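You operate a simulated robot arm through the tools that you are given. There is no shell and no other tool.

You run a simulated robot arm. Do the job below in one go: nothing can be reset, and whatever is moved stays where it is left.

## Task
Sticker the yellow and the ripe orange on the grey rack and tally them from zero.
Fine: they stay on the rack; put the foam block back; press 0 pcs once, then +1 twice; leave the other fruit alone. Set down upright: foam block.

Only the result counts: the job must be done as asked and must still hold three seconds after the hand-in. Knocking over, shifting, dropping, spilling or breaking anything else fails it.

## Robot
A 6-joint arm with a fingered hand, fixed in place. Base frame: the origin is at the foot of the arm, x ahead of it, y to its left, z up; the work surface is at about z = 0.74. Units: m, degrees, N and s.
With the tool pointing down near the work surface it reaches from about 0.14 to 0.88 m from the base axis. Its first joint turns from -166.0 to 166.0 degrees. Payload 5 kg.
The tool frame sits at the grasp point between the pads (the TCP): z along the fingers, y along the line on which they close. The tips reach 0.037 m beyond it. Largest opening 0.124 m; the body of the gripper starts 0.043 m behind the TCP. The gripper is a hand of 3 fingers: y runs from the thumb to the fingers, the wrist lies at [-0.021, -0.125, -0.215] in the tool frame, and closing takes about 1.5 s.
Orientation is that of the tool frame in the base frame, as a unit quaternion [x, y, z, w]. With the fingers straight down and the wrist toward the robot, the tool's x, y and z point along [0, 1, 0], [1, 0, 0] and [0, 0, -1] of the base frame.

## Interface
- The arm moves only by the tool arm_command. Its argument "commands" is a list of rows, each an object (a shift or turn left out is 0, a gripper value left out holds the last) with "travel": the shift along the tool's x, y, z in m, a list of three; "dr": the turn, a rotation vector about the tool's x, y, z in degrees, a list of three. In form: [{"travel": [tx, ty, tz], "dr": [ax, ay, az]}, ...]. A call has 1 to 20 rows; each row shifts and turns the commanded pose from where the row before left it, along the tool's axes as they then stand. "jaw" is the opening in per cent of the stroke, from 0 (shut) to 100 (fully open), set as the call begins (left out, the last holds). A row lasts 0.2 s, in which the tool goes at most 0.05 m and 8.6 degrees; a call with a longer step from one row to the next is refused whole, and so is a gripper value outside its range. A pose out of reach is approached as far as the arm can. The call stops where the force on the tool passes 40 N (or 10 N more than at its start, if that is more) or the arm is blocked; 0.2 s more then pass. The fingers move at their own pace (about 0.072 m/s each) and stop on an object; they squeeze with about 33 N. The grip force told is the motor's: it shows also when the fingers shut on nothing. Time passes only in rows, and 0.2 s behind the last, so rows that do not move let the fingers close. The reply holds the time, the measured pose of the TCP, the force on the tool along the base axes, the opening and the grip force, in the units named above and with some noise, with the torque about the TCP (base axes, N m) and any sound that the robot's microphone picked up.
- Cameras (640 x 400 px; columns grow to the right, rows downward): "scene" is fixed at [0.239, 0.5064, 1.3487]; the picture's right is [-0.95, -0.32, 0.00], its down [-0.13, 0.39, -0.91] and it looks along [0.29, -0.87, -0.41] (base axes); focal length 310 px, centre (320, 200). "wrist" rides on the gripper at [0.072, -0.104, -0.154] in the tool frame; the picture's right is [-0.83, 0.26, -0.49], its down [-0.51, -0.72, 0.47] and it looks along [-0.23, 0.64, 0.73] (tool axes); focal length 243 px, centre (320, 200). There is no depth. A picture from a camera that has moved, and an enlarged one, comes with that camera's place and axes in the base frame and with its lens. The place of the scene camera against the robot may be out by one fixed shift of up to 0.025 m in any direction.
- camera(camera): a new picture of that camera. No time passes.
- move_fingers(index, middle, thumb_bend, thumb_turn): sets how far each is bent, from 0 (flat) to 1 (curled in); at 0.3 the hand is open as for a grip, at 0.7 the pads meet at the TCP. One left out holds its place. A second passes; each finger stops where it meets its share of the squeeze, and holds until it gets a number again. A gripper value or a shape takes the hand back. It gives what a move gives, with no picture; readings hold the bend of each and the force on the fingers (four entries, about 0 where the hand has none), thumb and palm. thumb_turn goes from beside the hand (0) to across from the fingers (1), as for a grip.
- grasp_type(shape): the hand has 3 fingers and takes this shape, open, in about a second: jaw (thumb against the fingers, like two jaws); tri (thumb and two fingers); tip (a fingertip pinch); poke (one finger out to press); point (the index stretched); flat (the hand flat); cup (the hand cupped); fist (a fist). The gripper value then closes the fingers along that shape, each until it touches; the sizes above hold for jaw. It gives what a move gives, with no picture.
- enlarge(camera, box): a new picture of the part [left, top, right, bottom] of that camera's present view, enlarged. No time passes.
- close_job(): hands the job in; it is judged then, once.

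Places have to be worked out from the pictures, the camera data and where the tool is seen. Open the gripper and draw the arm clear of the work before you hand the job in, unless the task says otherwise.

The tools are called after "Call:" as a command line: name --argument value ..., lists and objects as JSON in quotes. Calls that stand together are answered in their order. arm_command: Moves the arm, as the interface text tells. Its arguments: {"type":"object","properties":{"commands":{"type":"array"},"jaw":{"type":"number"}},"required":["commands"]} The other tools are called the same way: grasp_type (shape) gives the hand a shape; move_fingers (index, middle, thumb_bend, thumb_turn) moves the fingers one by one; camera (camera) takes a picture; enlarge (camera, box) takes an enlarged picture of a part of a camera's view; close_job () hands the job in.

At the start:

```text
time: 0.0
tool_pos: [0.5562, -0.4941, 1.0396]
orientation: [0.707, 0.707, -0.001, 0.0]
wrist_force: [0.4, 0.8, 0.4]
ft_torque: [-0.01, -0.01, 0.0]
opening: 0.1237
grasp_force: 0.0
shape: jaw
bend: [0.3, 0.3, 0.3, 0.98]
finger forces: [0.0, 0.1, 0.1, 0.0, 0.0, 0.0]
```

scene: 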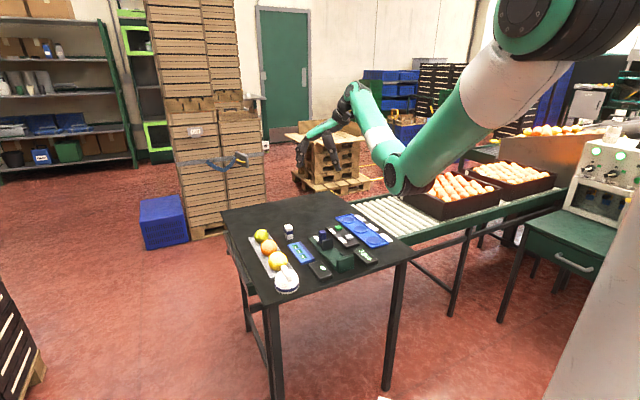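
wrist: 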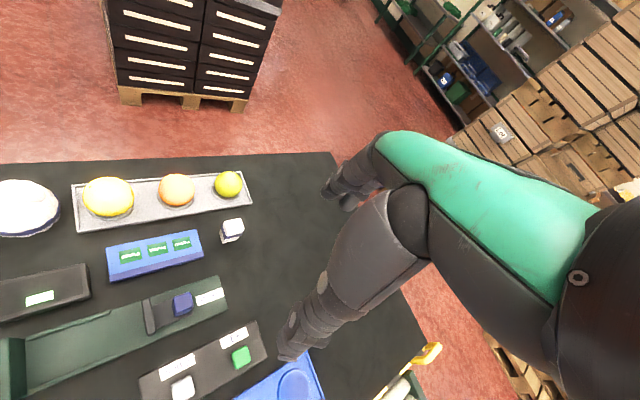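

I'll look closely at the table from both cameras first to identify the items.

Call:
enlarge --camera "scene" --box '[220, 190, 420, 315]'

Call:
enlarge --camera "wrist" --box '[0, 150, 260, 312]'

Call:
enlarge --camera "wrist" --box '[0, 250, 340, 400]'

```text
3.20 times, centred on (320, 252) of scene
camera zoom: at [0.239, 0.5064, 1.3487], right [-0.95, -0.32, 0.0], down [-0.13, 0.39, -0.91], along [0.29, -0.87, -0.41], focal length 992 px, centre (320, 32)
```

zoom: 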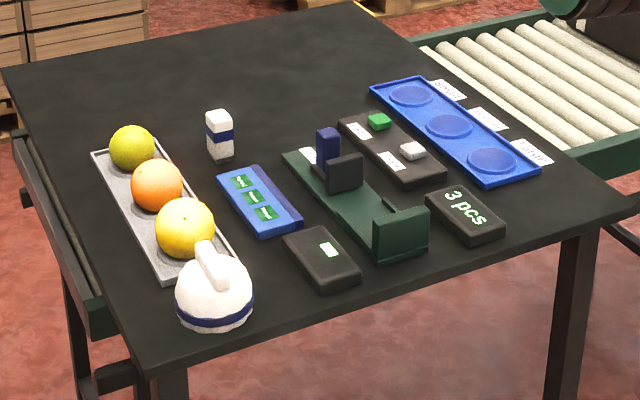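

```text
2.46 times, centred on (130, 231) of wrist
camera zoom: at [0.4525, -0.4221, 1.1924], right [0.26, -0.83, 0.49], down [-0.72, -0.51, -0.47], along [0.64, -0.23, -0.73], focal length 597 px, centre (788, 124)
```

zoom: 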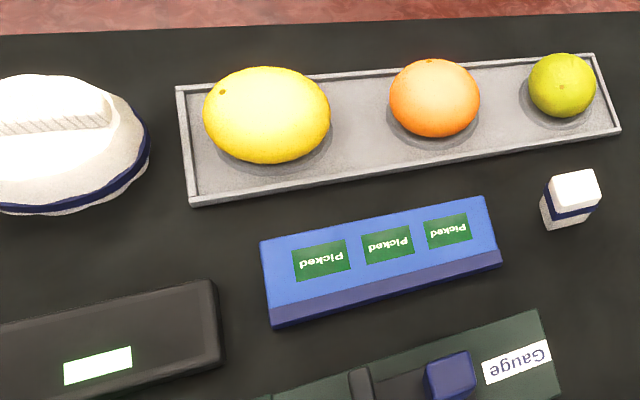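

```text
1.88 times, centred on (170, 325) of wrist
camera zoom: at [0.4525, -0.4221, 1.1924], right [0.26, -0.83, 0.49], down [-0.72, -0.51, -0.47], along [0.64, -0.23, -0.73], focal length 457 px, centre (602, -35)
```

zoom: 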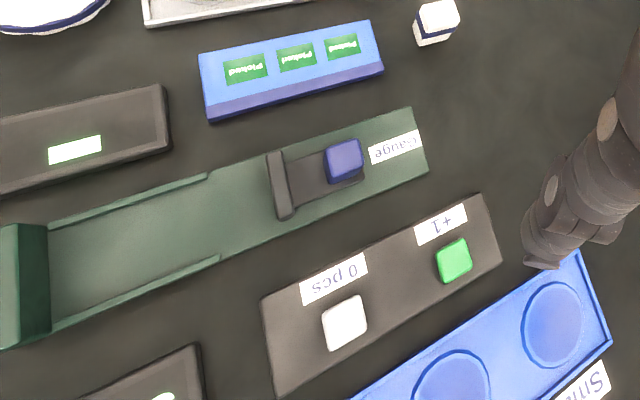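

The rack with three fruit, the "Picked" sticker card, a small white/navy block, a counter with 0 pcs and +1 buttons and its "3 pcs" display are visible. I'll back the hand up so the wrist camera centres on the work.

Call:
arm_command --commands '[{"travel": [0.027, -0.04, 0]}, {"travel": [0.027, -0.04, 0]}, {"travel": [0.027, -0.04, 0]}, {"travel": [0.027, -0.04, 0]}, {"travel": [0.027, -0.04, 0]}, {"travel": [0.027, -0.04, 0]}, {"travel": [0, 0, 0]}]'

Call:
camera --camera "wrist"

Call:
camera --camera "scene"

```text
time: 1.6
tool_pos: [0.3261, -0.3328, 1.0241]
orientation: [0.707, 0.707, 0.001, 0.002]
wrist_force: [-0.7, -0.8, 0.4]
ft_torque: [0.03, -0.01, -0.02]
opening: 0.1237
grasp_force: 0.0
shape: jaw
bend: [0.3, 0.3, 0.3, 0.98]
finger forces: [0.0, 0.0, 0.0, 0.0, 0.0, 0.0]
out of reach, approached as far as the arm can: row 6
```

```text
taken
camera wrist: at [0.2212, -0.2601, 1.1761], right [0.26, -0.83, 0.49], down [-0.72, -0.51, -0.47], along [0.64, -0.23, -0.73], focal length 243 px, centre (320, 200)
```

wrist: 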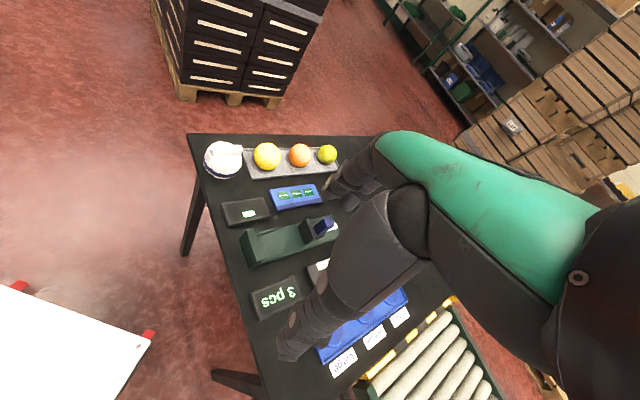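

```text
taken
```

scene: 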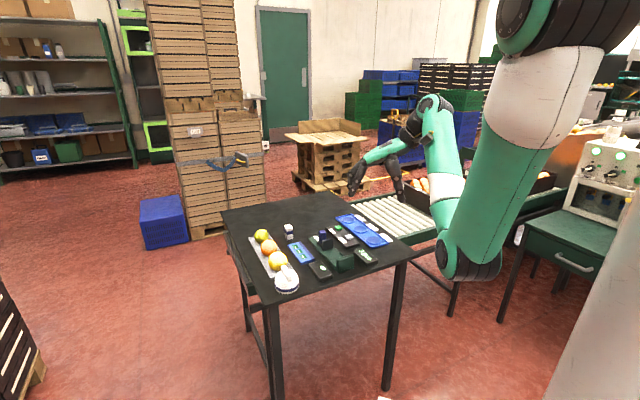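

The items are smaller from here, so I'll move lower and closer, with the hand to the side of the items, for accurate positions.

Call:
arm_command --commands '[{"travel": [-0.0234, 0.035, 0.021]}, {"travel": [-0.0234, 0.035, 0.021]}, {"travel": [-0.0234, 0.035, 0.021]}, {"travel": [-0.0234, 0.035, 0.021]}, {"travel": [-0.0234, 0.035, 0.021]}, {"travel": [0, 0, 0]}]'

Call:
camera --camera "wrist"

Call:
enlarge --camera "wrist" --box '[0, 100, 320, 300]'

Call:
enlarge --camera "scene" --box '[220, 130, 420, 255]'

```text
time: 3.0
tool_pos: [0.5014, -0.4512, 0.9221]
orientation: [0.707, 0.707, 0.0, 0.0]
wrist_force: [0.0, 0.0, -0.1]
ft_torque: [0.01, 0.0, -0.01]
opening: 0.1239
grasp_force: 0.1
shape: jaw
bend: [0.3, 0.3, 0.3, 0.98]
finger forces: [0.0, 0.0, 0.0, 0.0, 0.0, 0.0]
```

```text
taken
camera wrist: at [0.3974, -0.3793, 1.0747], right [0.26, -0.83, 0.49], down [-0.72, -0.51, -0.47], along [0.64, -0.23, -0.73], focal length 243 px, centre (320, 200)
```

wrist: 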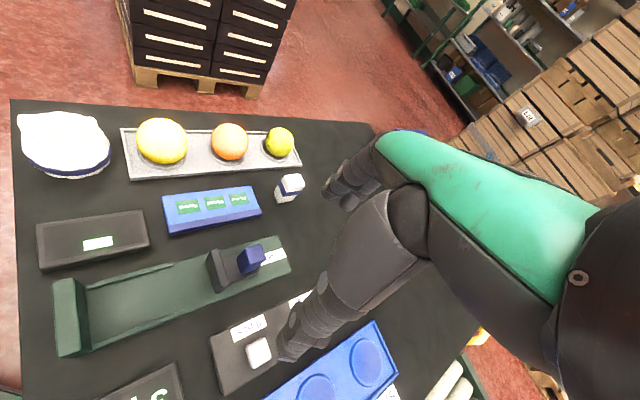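

```text
2.00 times, centred on (160, 200) of wrist
camera zoom: at [0.3974, -0.3793, 1.0747], right [0.26, -0.83, 0.49], down [-0.72, -0.51, -0.47], along [0.64, -0.23, -0.73], focal length 485 px, centre (640, 200)
```

zoom: 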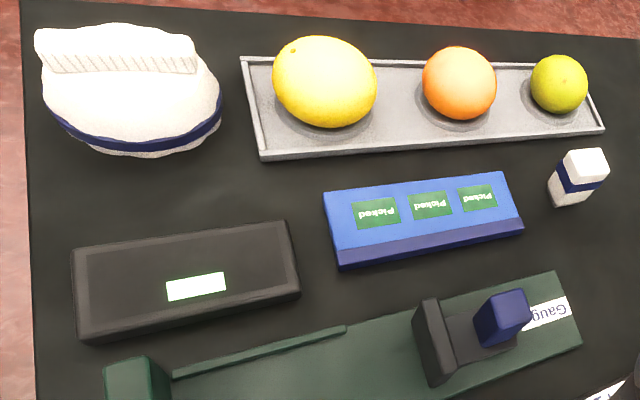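

```text
3.20 times, centred on (320, 192) of scene
camera zoom: at [0.239, 0.5064, 1.3487], right [-0.95, -0.32, 0.0], down [-0.13, 0.39, -0.91], along [0.29, -0.87, -0.41], focal length 992 px, centre (320, 224)
```

zoom: 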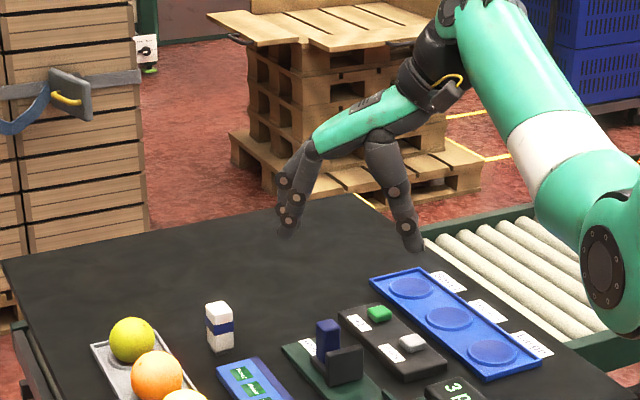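

I'll enlarge on the block from both cameras to get its shape and orientation.

Call:
enlarge --camera "wrist" --box '[250, 155, 330, 205]'

Call:
enlarge --camera "scene" --box '[270, 212, 310, 237]'

Call:
enlarge --camera "wrist" --box '[160, 170, 280, 245]'

Call:
enlarge --camera "wrist" --box '[120, 105, 312, 225]'

```text
8.00 times, centred on (290, 180) of wrist
camera zoom: at [0.3974, -0.3793, 1.0747], right [0.26, -0.83, 0.49], down [-0.72, -0.51, -0.47], along [0.64, -0.23, -0.73], focal length 1941 px, centre (560, 360)
```

zoom: 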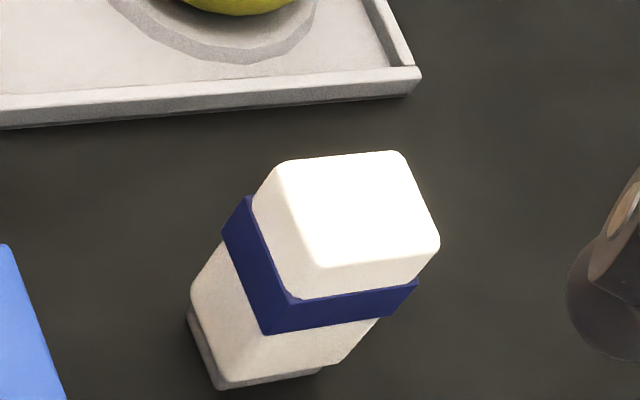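

```text
16.00 times, centred on (290, 224) of scene
camera zoom: at [0.239, 0.5064, 1.3487], right [-0.95, -0.32, 0.0], down [-0.13, 0.39, -0.91], along [0.29, -0.87, -0.41], focal length 4961 px, centre (800, -192)
```

zoom: 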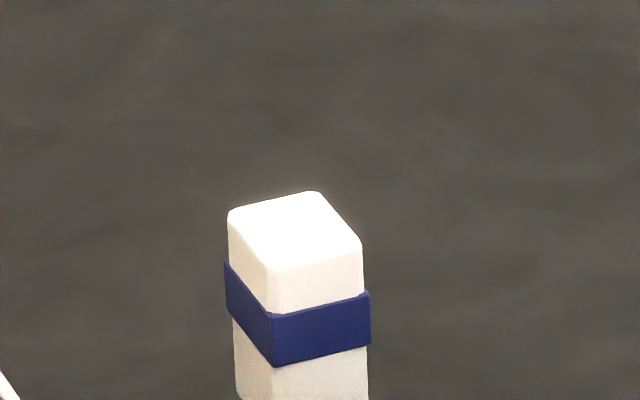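

```text
5.33 times, centred on (220, 208) of wrist
camera zoom: at [0.3974, -0.3793, 1.0747], right [0.26, -0.83, 0.49], down [-0.72, -0.51, -0.47], along [0.64, -0.23, -0.73], focal length 1294 px, centre (853, 160)
```

zoom: 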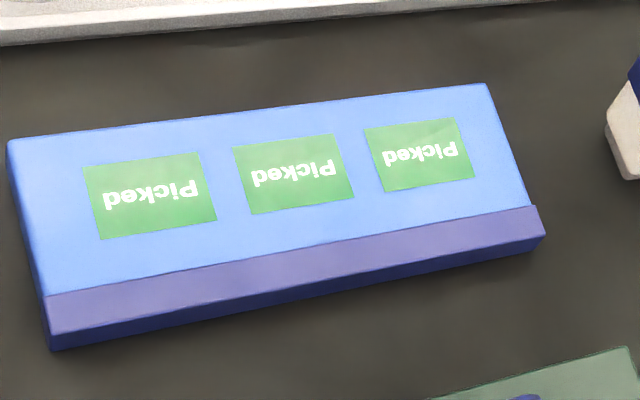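

```text
3.33 times, centred on (216, 165) of wrist
camera zoom: at [0.3974, -0.3793, 1.0747], right [0.26, -0.83, 0.49], down [-0.72, -0.51, -0.47], along [0.64, -0.23, -0.73], focal length 809 px, centre (667, 317)
```

zoom: 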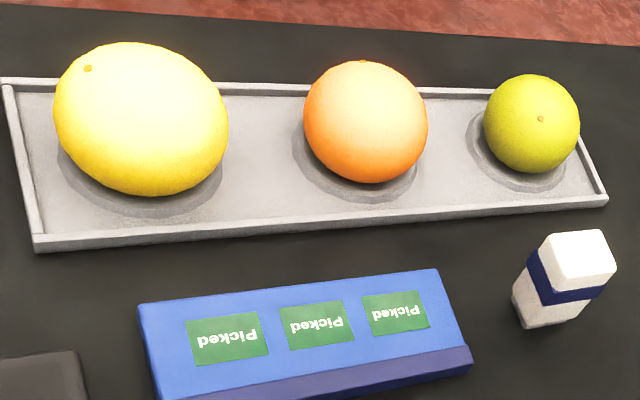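

The block is about 26 × 26 × 50 mm, centred near (0.654, −0.419) and turned about −45°, with its top at about z 0.79. I estimate the fruit at yellow (0.604, −0.241), orange (0.669, −0.303) and green (0.734, −0.366). I'll turn the hand 45° to match, hover over the block and look at the tip pinch shape.

Call:
arm_command --commands '[{"dr": [0, 0, 7.5]}, {"dr": [0, 0, 7.5]}, {"dr": [0, 0, 7.5]}, {"dr": [0, 0, 7.5]}, {"dr": [0, 0, 7.5]}, {"dr": [0, 0, 7.5]}, {"travel": [0.0327, 0.0214, 0]}, {"travel": [0.0327, 0.0214, 0]}, {"travel": [0.0327, 0.0214, 0]}, {"travel": [0.0327, 0.0214, 0]}, {"travel": [0, 0, 0]}]'

Call:
grasp_type --shape "tip"

Call:
camera --camera "wrist"

Call:
enlarge --camera "scene" --box '[240, 165, 400, 265]'

```text
time: 5.4
tool_pos: [0.6531, -0.4179, 0.9199]
orientation: [0.924, 0.383, 0.001, 0.0]
wrist_force: [-0.2, 0.2, -0.1]
ft_torque: [0.02, 0.02, -0.02]
opening: 0.1237
grasp_force: 0.0
shape: jaw
bend: [0.3, 0.3, 0.3, 0.98]
finger forces: [0.0, 0.0, 0.0, 0.1, 0.1, 0.0]
```

```text
time: 6.3
tool_pos: [0.6523, -0.4178, 0.9189]
orientation: [0.924, 0.383, 0.0, 0.0]
wrist_force: [0.0, -0.2, 0.0]
ft_torque: [0.03, -0.01, 0.01]
opening: 0.1238
grasp_force: 0.1
shape: tip
bend: [0.3, 0.98, 0.3, 0.98]
finger forces: [0.1, 0.0, 0.1, 0.0, 0.0, 0.0]
```

```text
taken
camera wrist: at [0.6308, -0.2931, 1.0723], right [-0.4, -0.77, 0.49], down [-0.87, 0.15, -0.47], along [0.29, -0.62, -0.73], focal length 243 px, centre (320, 200)
```

wrist: 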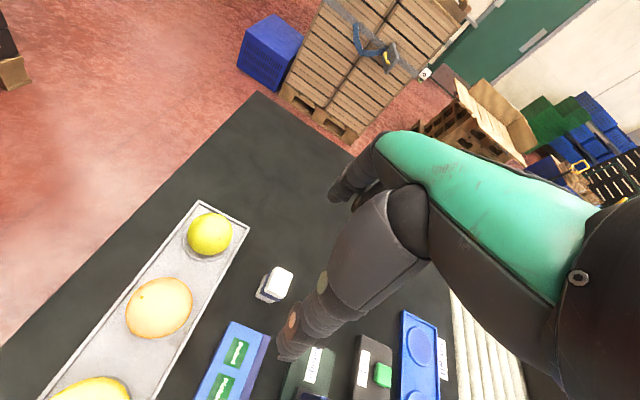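

```text
4.00 times, centred on (320, 215) of scene
camera zoom: at [0.239, 0.5064, 1.3487], right [-0.95, -0.32, 0.0], down [-0.13, 0.39, -0.91], along [0.29, -0.87, -0.41], focal length 1240 px, centre (320, 140)
```

zoom: 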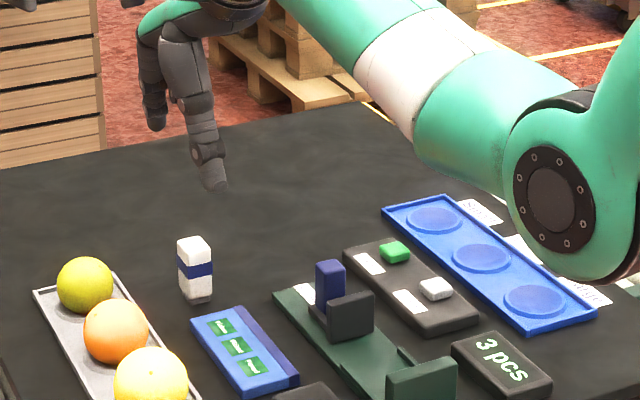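

Tip pinch uses only the index and thumb. I'll go back to jaw, close to roughly the block's width in the air and see how the fingertips sit.

Call:
grasp_type --shape "jaw"

Call:
arm_command --commands '[{"travel": [0, 0, 0]}, {"travel": [0, 0, 0]}, {"travel": [0, 0, 0]}, {"travel": [0, 0, 0]}, {"travel": [0, 0, 0]}, {"travel": [0, 0, 0]}]' --jaw 24

Call:
enlarge --camera "wrist" --box '[160, 100, 480, 300]'

Call:
enlarge --camera "scene" --box '[250, 150, 330, 200]'

```text
time: 7.2
tool_pos: [0.6528, -0.4183, 0.9203]
orientation: [0.924, 0.383, 0.0, 0.0]
wrist_force: [1.0, 0.6, 0.0]
ft_torque: [0.03, 0.0, 0.03]
opening: 0.1238
grasp_force: 0.1
shape: jaw
bend: [0.3, 0.3, 0.3, 0.98]
finger forces: [0.1, 0.0, 0.0, 0.1, 0.1, 0.0]
```

```text
time: 8.6
tool_pos: [0.6515, -0.4185, 0.9188]
orientation: [0.924, 0.383, 0.0, -0.001]
wrist_force: [-0.3, -0.1, 0.1]
ft_torque: [0.01, -0.01, -0.02]
opening: 0.03
grasp_force: 0.1
shape: jaw
bend: [0.73, 0.57, 0.74, 1.0]
finger forces: [0.0, 0.1, 0.0, 0.1, 0.0, 0.1]
```

```text
2.00 times, centred on (320, 200) of wrist
camera zoom: at [0.6308, -0.2931, 1.0723], right [-0.4, -0.77, 0.49], down [-0.87, 0.15, -0.47], along [0.29, -0.62, -0.73], focal length 485 px, centre (320, 200)
```

zoom: 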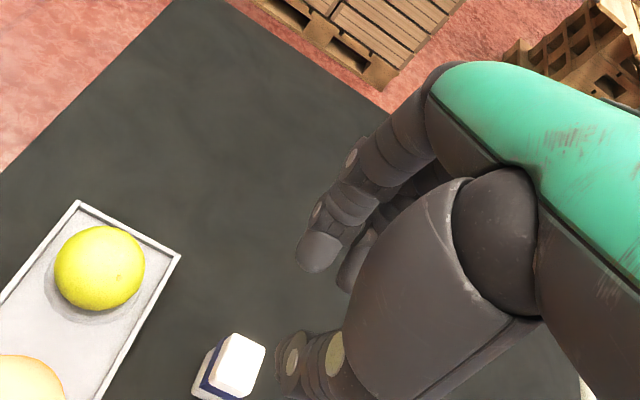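

```text
8.00 times, centred on (290, 175) of scene
camera zoom: at [0.239, 0.5064, 1.3487], right [-0.95, -0.32, 0.0], down [-0.13, 0.39, -0.91], along [0.29, -0.87, -0.41], focal length 2480 px, centre (560, 400)
```

zoom: 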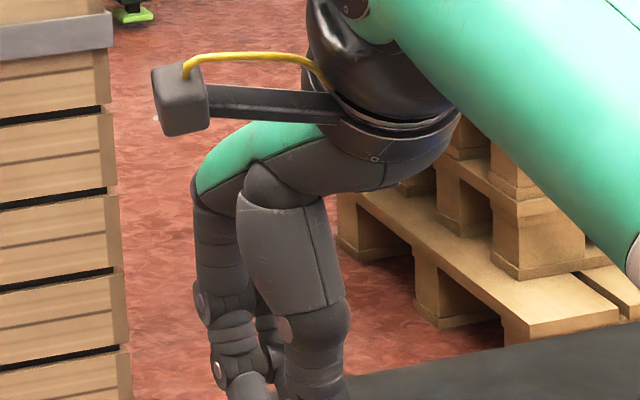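

Jaw at 30 mm puts the fingertips roughly parallel, so a top-down grip with the tips will work. I'll refine the block's place from this nearer viewpoint.

Call:
enlarge --camera "wrist" --box '[235, 250, 315, 300]'

Call:
enlarge --camera "wrist" --box '[120, 300, 280, 400]'

```text
8.00 times, centred on (275, 275) of wrist
camera zoom: at [0.6308, -0.2931, 1.0723], right [-0.4, -0.77, 0.49], down [-0.87, 0.15, -0.47], along [0.29, -0.62, -0.73], focal length 1941 px, centre (680, -400)
```

zoom: 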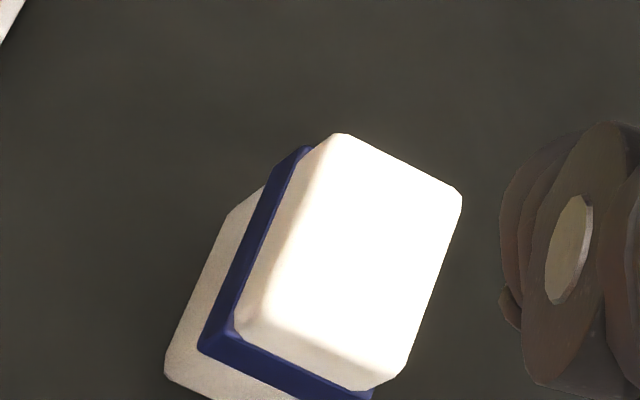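

```text
4.00 times, centred on (200, 350) of wrist
camera zoom: at [0.6308, -0.2931, 1.0723], right [-0.4, -0.77, 0.49], down [-0.87, 0.15, -0.47], along [0.29, -0.62, -0.73], focal length 970 px, centre (800, -400)
```

zoom: 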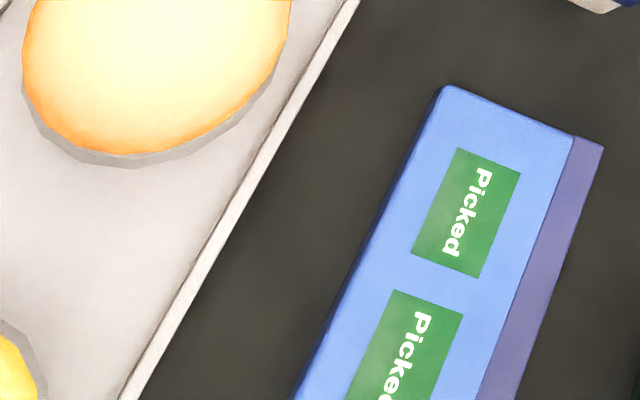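

Triangulating the two views puts the block at about (0.6495, −0.419), top ≈ 0.794, roughly 22 × 30 mm with the long side along the closing line. The first sticker is at (0.599, −0.362), z ≈ 0.752. I'll open to half and descend part way, then check alignment.

Call:
arm_command --commands '[{"travel": [-0.0021, -0.0014, 0]}, {"travel": [0, 0, 0]}, {"travel": [0, 0, 0.03]}, {"travel": [0, 0, 0.03]}, {"travel": [0, 0, 0.02]}, {"travel": [0, 0, 0]}]' --jaw 52

Call:
camera --camera "wrist"

Call:
enlarge --camera "scene" --box '[250, 180, 330, 230]'

```text
time: 10.0
tool_pos: [0.6514, -0.418, 0.8391]
orientation: [0.924, 0.383, 0.0, 0.001]
wrist_force: [0.0, 0.5, 0.4]
ft_torque: [0.01, -0.01, -0.02]
opening: 0.0638
grasp_force: 0.1
shape: jaw
bend: [0.74, 0.44, 0.69, 1.0]
finger forces: [0.1, 0.0, 0.0, 0.0, 0.1, 0.1]
```

```text
taken
camera wrist: at [0.6292, -0.2936, 0.9926], right [-0.4, -0.77, 0.49], down [-0.87, 0.15, -0.47], along [0.29, -0.62, -0.73], focal length 243 px, centre (320, 200)
```

wrist: 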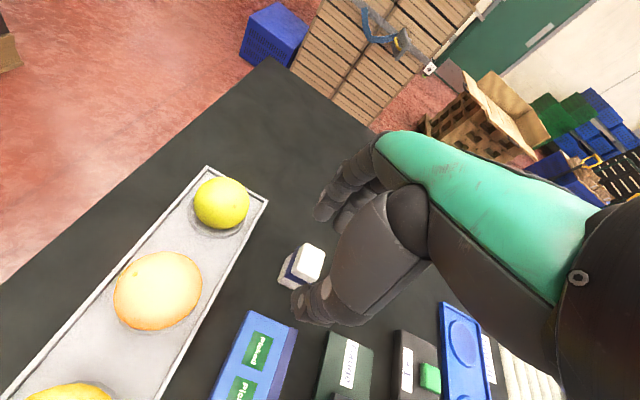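

```text
8.00 times, centred on (290, 205) of scene
camera zoom: at [0.239, 0.5064, 1.3487], right [-0.95, -0.32, 0.0], down [-0.13, 0.39, -0.91], along [0.29, -0.87, -0.41], focal length 2480 px, centre (560, 160)
```

zoom: 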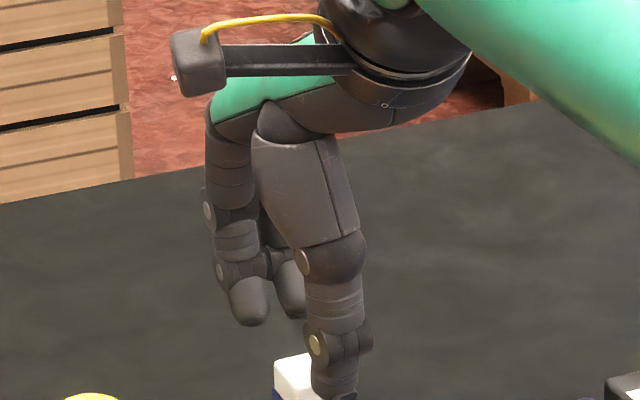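

The block's top sits at pixel (308, 262), where the tool axis should cross it (308, 259), so alignment is good. I'll descend to TCP z ≈ 0.79 in small steps.

Call:
arm_command --commands '[{"travel": [0, 0, 0.015]}, {"travel": [0, 0, 0.015]}, {"travel": [0, 0, 0.01]}, {"travel": [0, 0, 0.008]}, {"travel": [0, 0, 0]}, {"travel": [0, 0, 0]}]'

Call:
camera --camera "wrist"

Call:
enlarge --camera "scene" --box '[250, 190, 330, 240]'

```text
time: 11.4
tool_pos: [0.6506, -0.4194, 0.7909]
orientation: [0.924, 0.383, 0.0, 0.0]
wrist_force: [0.3, -0.7, -0.1]
ft_torque: [0.0, 0.0, 0.01]
opening: 0.0641
grasp_force: 0.1
shape: jaw
bend: [0.74, 0.44, 0.69, 1.0]
finger forces: [0.0, 0.1, 0.0, 0.0, 0.1, 0.1]
```

```text
taken
camera wrist: at [0.6284, -0.2939, 0.9445], right [-0.4, -0.77, 0.49], down [-0.87, 0.15, -0.47], along [0.29, -0.62, -0.73], focal length 243 px, centre (320, 200)
```

wrist: 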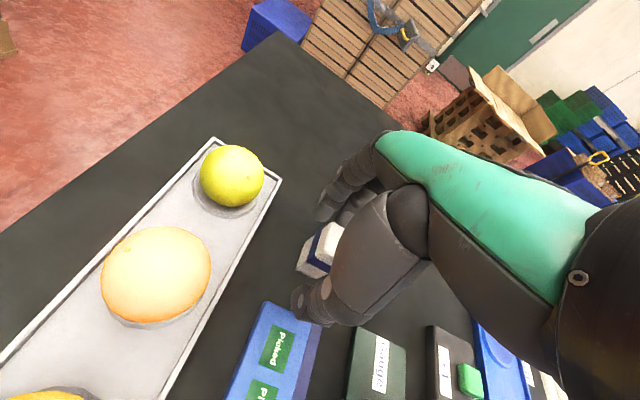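

```text
8.00 times, centred on (290, 215) of scene
camera zoom: at [0.239, 0.5064, 1.3487], right [-0.95, -0.32, 0.0], down [-0.13, 0.39, -0.91], along [0.29, -0.87, -0.41], focal length 2480 px, centre (560, 80)
```

zoom: 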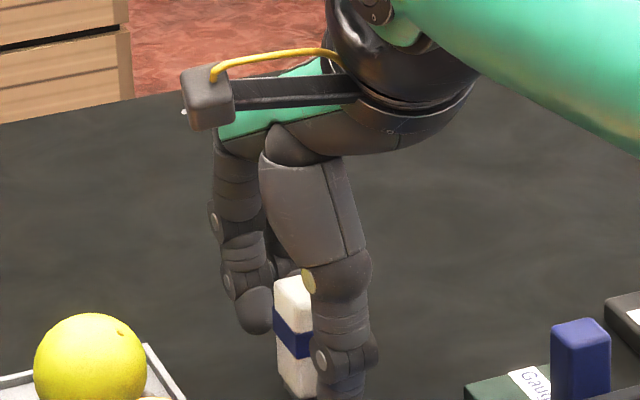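

The fingers straddle the block. I'll close fully and let them settle.

Call:
arm_command --commands '[{"travel": [0, 0, 0]}, {"travel": [0, 0, 0]}, {"travel": [0, 0, 0]}, {"travel": [0, 0, 0]}, {"travel": [0, 0, 0]}, {"travel": [0, 0, 0]}, {"travel": [0, 0, 0]}, {"travel": [0, 0, 0]}]' --jaw 0

Call:
camera --camera "wrist"

Call:
enlarge --camera "scene" --box '[250, 190, 330, 240]'

```text
time: 13.2
tool_pos: [0.6508, -0.4192, 0.7918]
orientation: [0.924, 0.382, 0.0, 0.001]
wrist_force: [0.1, 0.5, 0.2]
ft_torque: [-0.03, 0.02, -0.01]
opening: 0.0249
grasp_force: 32.7
shape: jaw
bend: [0.73, 0.59, 0.74, 1.0]
finger forces: [19.1, 10.0, 0.1, 0.0, 29.2, 0.0]
```

```text
taken
camera wrist: at [0.6284, -0.2939, 0.9445], right [-0.4, -0.77, 0.49], down [-0.87, 0.15, -0.47], along [0.29, -0.62, -0.73], focal length 243 px, centre (320, 200)
```

wrist: 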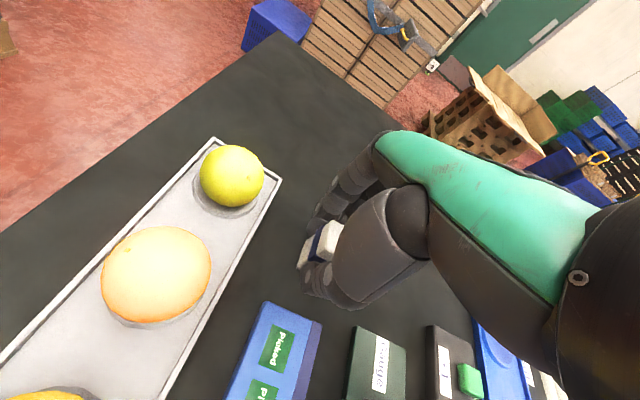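

```text
8.00 times, centred on (290, 215) of scene
camera zoom: at [0.239, 0.5064, 1.3487], right [-0.95, -0.32, 0.0], down [-0.13, 0.39, -0.91], along [0.29, -0.87, -0.41], focal length 2480 px, centre (560, 80)
```

zoom: 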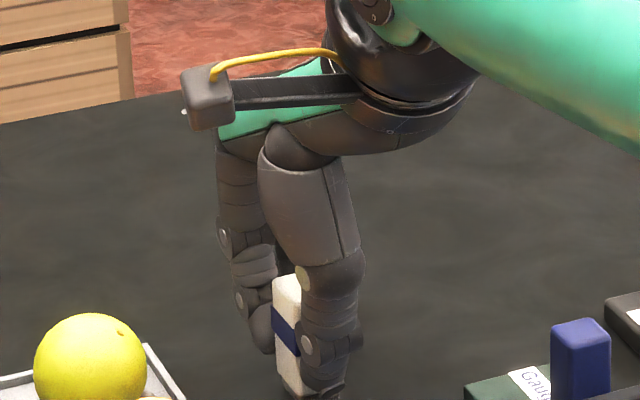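

The grip holds at 25 mm with about 29 N, and this pose (0.6507, −0.4193, 0.7914) is where the block goes back. I'll lift it and check.

Call:
arm_command --commands '[{"travel": [0, 0, -0.01]}, {"travel": [0, 0, -0.02]}, {"travel": [0, 0, -0.03]}, {"travel": [0, 0, 0]}]'

Call:
enlarge --camera "wrist" --box '[220, 180, 380, 280]'

Call:
enlarge --camera "scene" --box '[250, 180, 330, 230]'

```text
time: 14.2
tool_pos: [0.6505, -0.4187, 0.8513]
orientation: [0.924, 0.382, 0.0, 0.0]
wrist_force: [-0.8, -0.2, -0.8]
ft_torque: [-0.01, -0.02, -0.02]
opening: 0.0246
grasp_force: 33.4
shape: jaw
bend: [0.73, 0.59, 0.74, 1.0]
finger forces: [19.1, 10.0, 0.1, 0.1, 29.4, 0.0]
```

```text
4.00 times, centred on (300, 230) of wrist
camera zoom: at [0.6287, -0.2941, 1.0047], right [-0.4, -0.77, 0.49], down [-0.87, 0.15, -0.47], along [0.29, -0.62, -0.73], focal length 970 px, centre (400, 80)
```

zoom: 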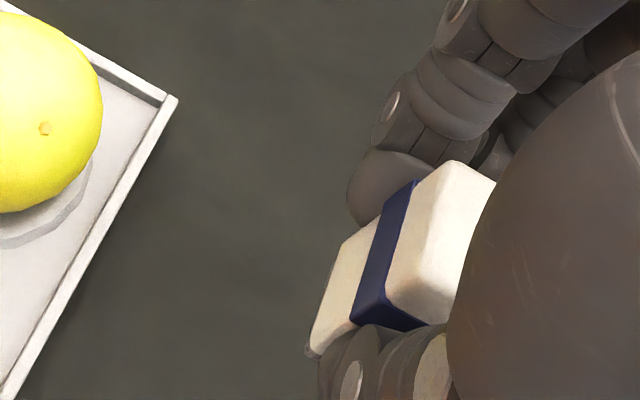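

```text
8.00 times, centred on (290, 205) of scene
camera zoom: at [0.239, 0.5064, 1.3487], right [-0.95, -0.32, 0.0], down [-0.13, 0.39, -0.91], along [0.29, -0.87, -0.41], focal length 2480 px, centre (560, 160)
```

zoom: 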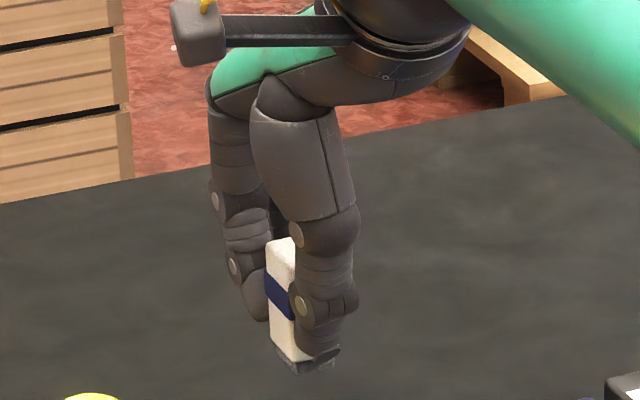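

The block is held firmly and upright. I'll carry it over the first sticker at (0.599, −0.362) and check the alignment before pressing.

Call:
arm_command --commands '[{"travel": [0.0012, -0.0255, 0]}, {"travel": [0.0012, -0.0255, 0]}, {"travel": [0.0013, -0.0255, 0]}, {"travel": [0, 0, 0]}, {"travel": [0, 0, 0.02]}, {"travel": [0, 0, 0.012]}, {"travel": [0, 0, 0]}]'

Call:
camera --camera "wrist"

Call:
enlarge --camera "wrist" --box '[220, 200, 380, 300]'

Call:
enlarge --camera "scene" --box '[260, 210, 340, 260]'

```text
time: 15.8
tool_pos: [0.5979, -0.3625, 0.8201]
orientation: [0.924, 0.382, 0.0, 0.0]
wrist_force: [-0.6, -0.5, -0.3]
ft_torque: [0.04, 0.03, 0.01]
opening: 0.0246
grasp_force: 32.9
shape: jaw
bend: [0.73, 0.59, 0.74, 1.0]
finger forces: [19.2, 10.1, 0.1, 0.1, 29.5, 0.0]
```

```text
taken
camera wrist: at [0.5762, -0.2377, 0.9726], right [-0.4, -0.77, 0.49], down [-0.87, 0.15, -0.47], along [0.29, -0.62, -0.73], focal length 243 px, centre (320, 200)
```

wrist: 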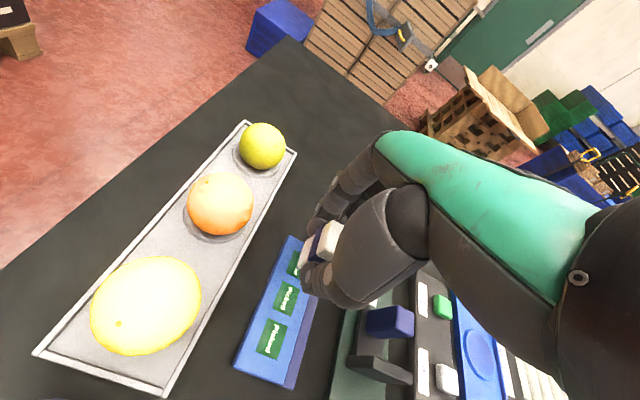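

```text
4.00 times, centred on (300, 250) of wrist
camera zoom: at [0.5762, -0.2377, 0.9726], right [-0.4, -0.77, 0.49], down [-0.87, 0.15, -0.47], along [0.29, -0.62, -0.73], focal length 970 px, centre (400, 0)
```

zoom: 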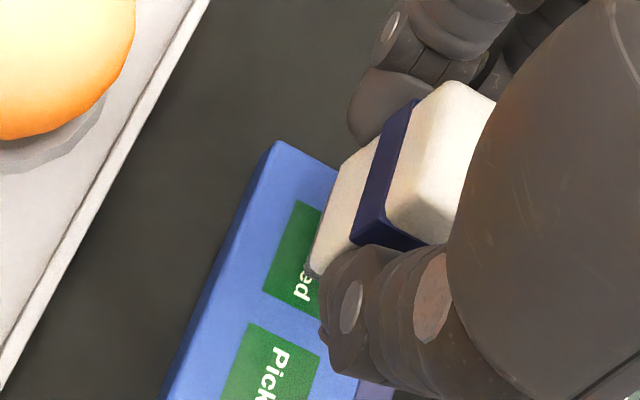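

```text
8.00 times, centred on (300, 235) of scene
camera zoom: at [0.239, 0.5064, 1.3487], right [-0.95, -0.32, 0.0], down [-0.13, 0.39, -0.91], along [0.29, -0.87, -0.41], focal length 2480 px, centre (480, -80)
```

zoom: 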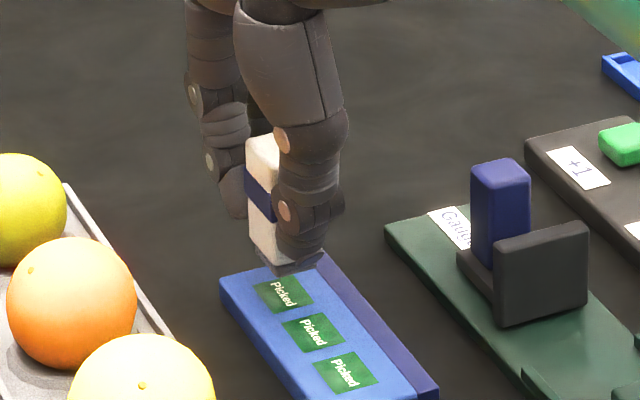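

The block hovers about 17 mm above the first sticker and is well centred. I'll nudge 2 mm and come down in small steps, watching the force.

Call:
arm_command --commands '[{"travel": [0.002, -0.001, 0]}, {"travel": [0, 0, 0.006]}, {"travel": [0, 0, 0.005]}, {"travel": [0, 0, 0.003]}, {"travel": [0, 0, 0]}]'

Call:
arm_command --commands '[{"travel": [0, 0, 0.002]}, {"travel": [0, 0, 0]}]'

Call:
enlarge --camera "scene" --box '[260, 210, 340, 260]'

```text
time: 17.0
tool_pos: [0.5994, -0.3602, 0.805]
orientation: [0.924, 0.382, 0.0, 0.0]
wrist_force: [0.5, 0.1, -0.2]
ft_torque: [0.01, 0.0, 0.01]
opening: 0.0247
grasp_force: 32.5
shape: jaw
bend: [0.73, 0.59, 0.74, 1.0]
finger forces: [19.2, 10.1, 0.1, 0.1, 29.5, 0.1]
```

```text
time: 17.6
tool_pos: [0.6004, -0.3601, 0.8036]
orientation: [0.924, 0.383, 0.0, 0.0]
wrist_force: [-0.2, 0.2, -0.5]
ft_torque: [0.0, 0.0, 0.02]
opening: 0.025
grasp_force: 33.5
shape: jaw
bend: [0.73, 0.59, 0.74, 1.0]
finger forces: [19.1, 10.1, 0.1, 0.1, 29.5, 0.0]
```

```text
8.00 times, centred on (300, 235) of scene
camera zoom: at [0.239, 0.5064, 1.3487], right [-0.95, -0.32, 0.0], down [-0.13, 0.39, -0.91], along [0.29, -0.87, -0.41], focal length 2480 px, centre (480, -80)
```

zoom: 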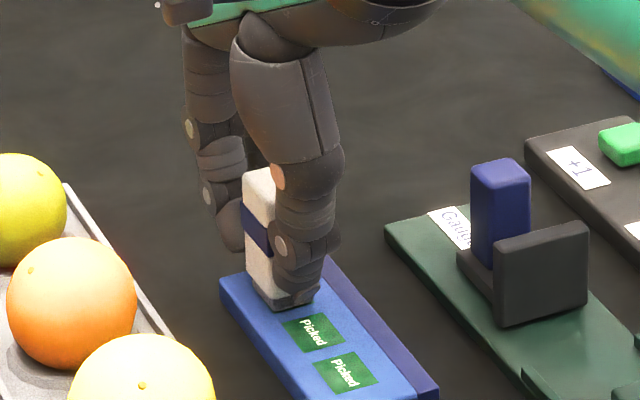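

The block covers sticker 1 and is just short of contact. I'll continue in 1.5 mm steps.

Call:
arm_command --commands '[{"travel": [0, 0, 0.0015]}, {"travel": [0, 0, 0]}]'

Call:
arm_command --commands '[{"travel": [0, 0, 0.0015]}, {"travel": [0, 0, 0]}]'

```text
time: 18.2
tool_pos: [0.5995, -0.3603, 0.8038]
orientation: [0.924, 0.383, -0.001, -0.001]
wrist_force: [0.3, 0.0, 2.3]
ft_torque: [0.0, -0.04, -0.03]
opening: 0.0248
grasp_force: 32.2
shape: jaw
bend: [0.73, 0.59, 0.74, 1.0]
finger forces: [19.3, 10.2, 0.0, 0.1, 29.8, 0.0]
```

```text
time: 18.8
tool_pos: [0.5995, -0.3599, 0.8014]
orientation: [0.924, 0.382, 0.001, 0.001]
wrist_force: [-0.8, 1.7, 11.3]
ft_torque: [0.01, -0.02, -0.02]
opening: 0.025
grasp_force: 33.1
shape: jaw
bend: [0.73, 0.59, 0.74, 1.0]
finger forces: [19.9, 10.4, 0.0, 0.0, 33.0, 0.1]
```

Contact was firm at 11 N. I'll hold briefly, lift 25 mm and see whether the sticker came away.

Call:
arm_command --commands '[{"travel": [0, 0, 0]}, {"travel": [0, 0, 0]}, {"travel": [0, 0, -0.005]}, {"travel": [0, 0, -0.02]}, {"travel": [0, 0, -0.025]}, {"travel": [0, 0, 0]}]'

Call:
enlarge --camera "scene" --box '[260, 200, 340, 250]'

Call:
camera --camera "wrist"

```text
time: 20.2
tool_pos: [0.5992, -0.3594, 0.8494]
orientation: [0.924, 0.382, 0.0, 0.0]
wrist_force: [0.3, 0.0, -0.3]
ft_torque: [0.0, 0.02, 0.0]
opening: 0.0249
grasp_force: 33.0
shape: jaw
bend: [0.73, 0.59, 0.74, 1.0]
finger forces: [20.1, 10.5, 0.0, 0.0, 31.0, 0.0]
```

```text
8.00 times, centred on (300, 225) of scene
camera zoom: at [0.239, 0.5064, 1.3487], right [-0.95, -0.32, 0.0], down [-0.13, 0.39, -0.91], along [0.29, -0.87, -0.41], focal length 2480 px, centre (480, 0)
```

zoom: 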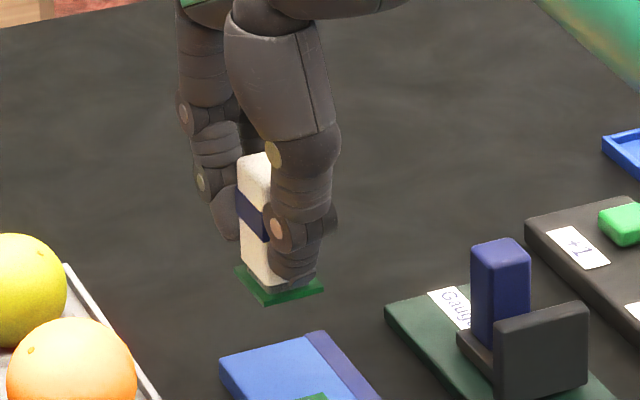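

```text
taken
camera wrist: at [0.5776, -0.2348, 1.0039], right [-0.4, -0.77, 0.49], down [-0.87, 0.15, -0.47], along [0.29, -0.62, -0.73], focal length 243 px, centre (320, 200)
```

wrist: 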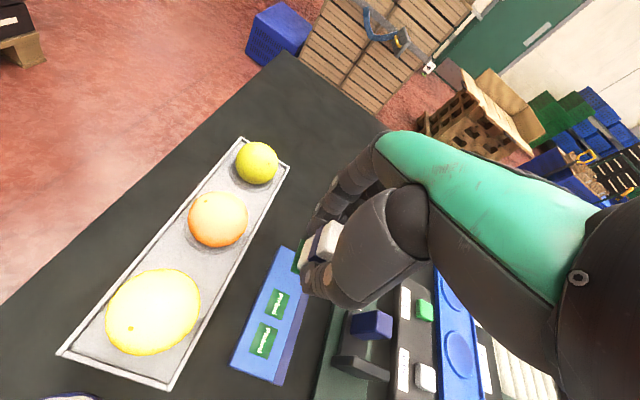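

The sticker came away on the block's base. I'll enlarge the fruit from this pose to refine their positions.

Call:
enlarge --camera "wrist" --box '[60, 130, 300, 280]'

Call:
enlarge --camera "wrist" --box '[40, 250, 280, 400]'

Call:
enlarge --camera "scene" --box '[230, 220, 326, 280]'

```text
2.67 times, centred on (180, 205) of wrist
camera zoom: at [0.5776, -0.2348, 1.0039], right [-0.4, -0.77, 0.49], down [-0.87, 0.15, -0.47], along [0.29, -0.62, -0.73], focal length 647 px, centre (693, 187)
```

zoom: 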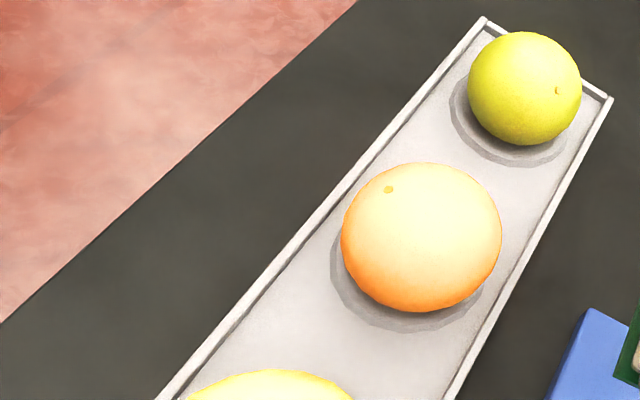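

```text
2.67 times, centred on (160, 325) of wrist
camera zoom: at [0.5776, -0.2348, 1.0039], right [-0.4, -0.77, 0.49], down [-0.87, 0.15, -0.47], along [0.29, -0.62, -0.73], focal length 647 px, centre (747, -133)
```

zoom: 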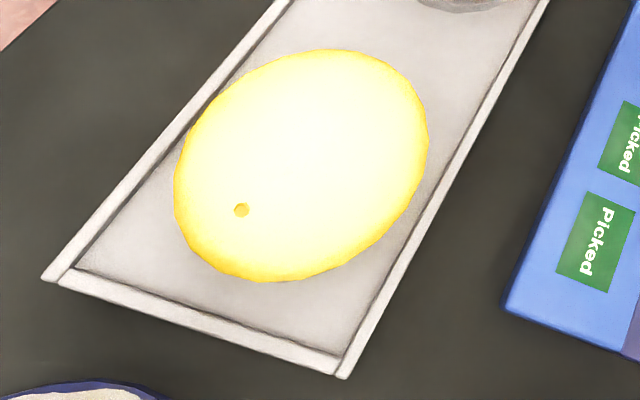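

```text
6.67 times, centred on (278, 250) of scene
camera zoom: at [0.239, 0.5064, 1.3487], right [-0.95, -0.32, 0.0], down [-0.13, 0.39, -0.91], along [0.29, -0.87, -0.41], focal length 2067 px, centre (600, -133)
```

zoom: 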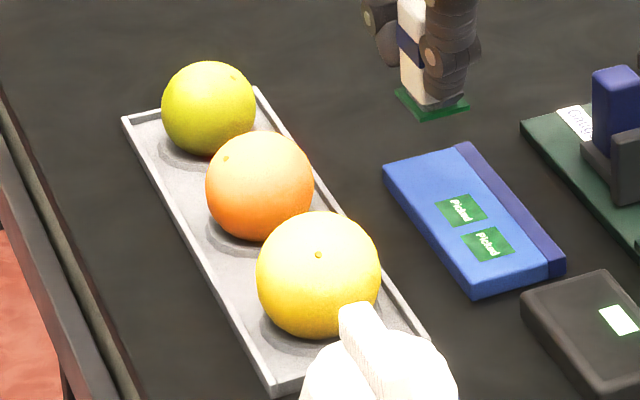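

I put the orange centre at (0.672, −0.303) with its top near z 0.80, and the yellow centre at (0.608, −0.240) with its top near 0.80. I'll rise, move the block over the orange and look.

Call:
arm_command --commands '[{"travel": [0, 0, -0.031]}, {"travel": [0, 0, 0]}, {"travel": [0.031, 0.0035, 0]}, {"travel": [0.031, 0.0035, 0]}, {"travel": [0.0308, 0.0035, 0]}, {"travel": [0, 0, 0]}, {"travel": [0, 0, 0.018]}, {"travel": [0, 0, 0]}]'

Call:
enlarge --camera "scene" --box '[230, 205, 310, 255]'

Call:
enlarge --camera "wrist" --box '[180, 180, 380, 305]'

```text
time: 22.0
tool_pos: [0.6732, -0.3017, 0.8632]
orientation: [0.924, 0.383, 0.0, 0.0]
wrist_force: [0.4, 0.1, 0.0]
ft_torque: [0.0, 0.0, 0.02]
opening: 0.0249
grasp_force: 33.6
shape: jaw
bend: [0.73, 0.59, 0.74, 1.0]
finger forces: [20.0, 10.5, 0.0, 0.1, 30.7, 0.0]
```

```text
8.00 times, centred on (270, 230) of scene
camera zoom: at [0.239, 0.5064, 1.3487], right [-0.95, -0.32, 0.0], down [-0.13, 0.39, -0.91], along [0.29, -0.87, -0.41], focal length 2480 px, centre (720, -40)
```

zoom: 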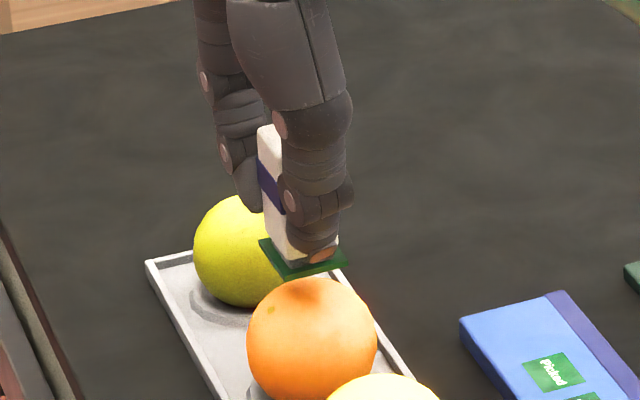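

```text
3.20 times, centred on (280, 242) of wrist
camera zoom: at [0.6503, -0.1756, 1.0168], right [-0.4, -0.77, 0.49], down [-0.87, 0.15, -0.47], along [0.29, -0.62, -0.73], focal length 776 px, centre (448, 64)
```

zoom: 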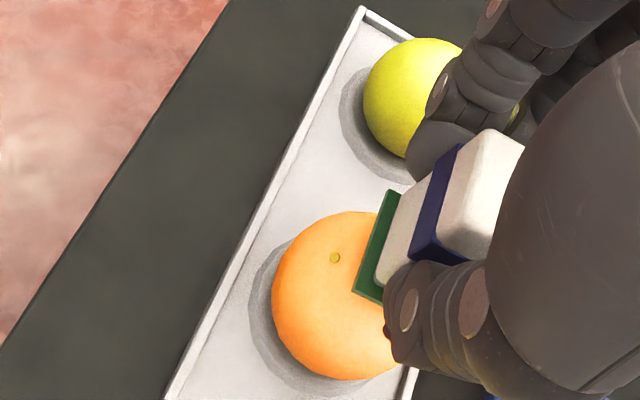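

The sticker's centre works out to (0.672, −0.303), directly over the orange's centre, and the block is about 12 mm above it. I'll descend in small steps until contact.

Call:
arm_command --commands '[{"travel": [0, 0, 0.004]}, {"travel": [0, 0, 0.003]}, {"travel": [0, 0, 0]}]'

Call:
arm_command --commands '[{"travel": [0, 0, 0.002]}, {"travel": [0, 0, 0]}]'

Call:
arm_command --commands '[{"travel": [0, 0, 0.0015]}, {"travel": [0, 0, 0]}]'

```text
time: 22.8
tool_pos: [0.672, -0.3004, 0.8553]
orientation: [0.924, 0.382, 0.0, 0.0]
wrist_force: [-0.1, 0.6, -0.3]
ft_torque: [0.01, 0.0, 0.0]
opening: 0.025
grasp_force: 33.0
shape: jaw
bend: [0.73, 0.59, 0.74, 1.0]
finger forces: [20.0, 10.6, 0.0, 0.1, 30.7, 0.0]
```

```text
time: 23.4
tool_pos: [0.6732, -0.3022, 0.8535]
orientation: [0.924, 0.383, 0.001, 0.0]
wrist_force: [-0.3, -0.3, -0.1]
ft_torque: [-0.03, -0.02, -0.01]
opening: 0.025
grasp_force: 33.1
shape: jaw
bend: [0.73, 0.59, 0.74, 1.0]
finger forces: [20.0, 10.6, 0.0, 0.0, 30.8, 0.1]
```

```text
time: 24.0
tool_pos: [0.6727, -0.3005, 0.8526]
orientation: [0.924, 0.383, 0.0, -0.001]
wrist_force: [0.4, 0.3, -0.6]
ft_torque: [-0.01, -0.02, -0.01]
opening: 0.025
grasp_force: 33.0
shape: jaw
bend: [0.73, 0.59, 0.74, 1.0]
finger forces: [20.0, 10.4, 0.1, 0.0, 30.6, 0.0]
```

No contact yet at z 0.8526. I'll continue down in small steps.

Call:
arm_command --commands '[{"travel": [0, 0, 0.0015]}, {"travel": [0, 0, 0]}]'

Call:
arm_command --commands '[{"travel": [0, 0, 0.0015]}, {"travel": [0, 0, 0]}]'

Call:
enlarge --camera "scene" --box '[230, 205, 310, 255]'

```text
time: 24.6
tool_pos: [0.6733, -0.3005, 0.8516]
orientation: [0.924, 0.383, 0.0, 0.0]
wrist_force: [0.8, 0.5, -1.2]
ft_torque: [0.01, -0.02, 0.02]
opening: 0.0251
grasp_force: 33.2
shape: jaw
bend: [0.73, 0.59, 0.74, 1.0]
finger forces: [19.9, 10.5, 0.0, 0.0, 30.7, 0.0]
```

```text
time: 25.2
tool_pos: [0.6736, -0.3014, 0.8493]
orientation: [0.924, 0.383, 0.001, -0.001]
wrist_force: [-0.2, -0.6, -0.2]
ft_torque: [0.0, 0.0, 0.01]
opening: 0.0253
grasp_force: 33.0
shape: jaw
bend: [0.73, 0.59, 0.74, 1.0]
finger forces: [20.0, 10.5, 0.0, 0.0, 30.7, 0.0]
```

```text
8.00 times, centred on (270, 230) of scene
camera zoom: at [0.239, 0.5064, 1.3487], right [-0.95, -0.32, 0.0], down [-0.13, 0.39, -0.91], along [0.29, -0.87, -0.41], focal length 2480 px, centre (720, -40)
```

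zoom: 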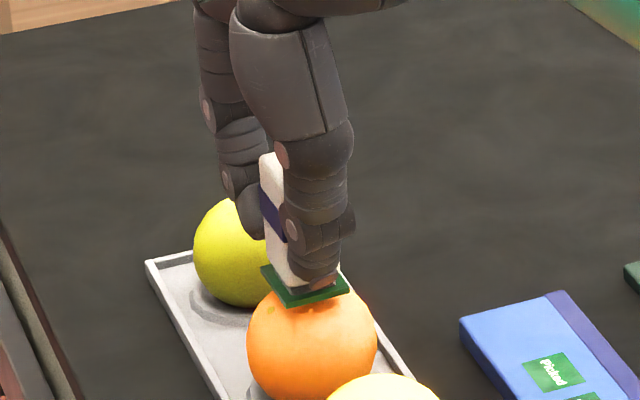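

The sticker is nearly touching the orange. I'll continue with small steps.

Call:
arm_command --commands '[{"travel": [0, 0, 0.0015]}, {"travel": [0, 0, 0]}]'

Call:
arm_command --commands '[{"travel": [0, 0, 0.0015]}, {"travel": [0, 0, 0]}]'

```text
time: 25.8
tool_pos: [0.6724, -0.302, 0.8489]
orientation: [0.924, 0.383, 0.0, 0.0]
wrist_force: [0.0, -0.4, -1.2]
ft_torque: [0.06, -0.05, 0.01]
opening: 0.0249
grasp_force: 32.9
shape: jaw
bend: [0.73, 0.59, 0.74, 1.0]
finger forces: [20.0, 10.5, 0.0, 0.0, 30.7, 0.0]
```

```text
time: 26.4
tool_pos: [0.6721, -0.302, 0.8473]
orientation: [0.924, 0.383, 0.0, 0.0]
wrist_force: [-0.1, -0.7, 0.0]
ft_torque: [0.01, 0.03, 0.01]
opening: 0.0251
grasp_force: 33.0
shape: jaw
bend: [0.73, 0.59, 0.74, 1.0]
finger forces: [20.0, 10.5, 0.1, 0.0, 30.7, 0.0]
```

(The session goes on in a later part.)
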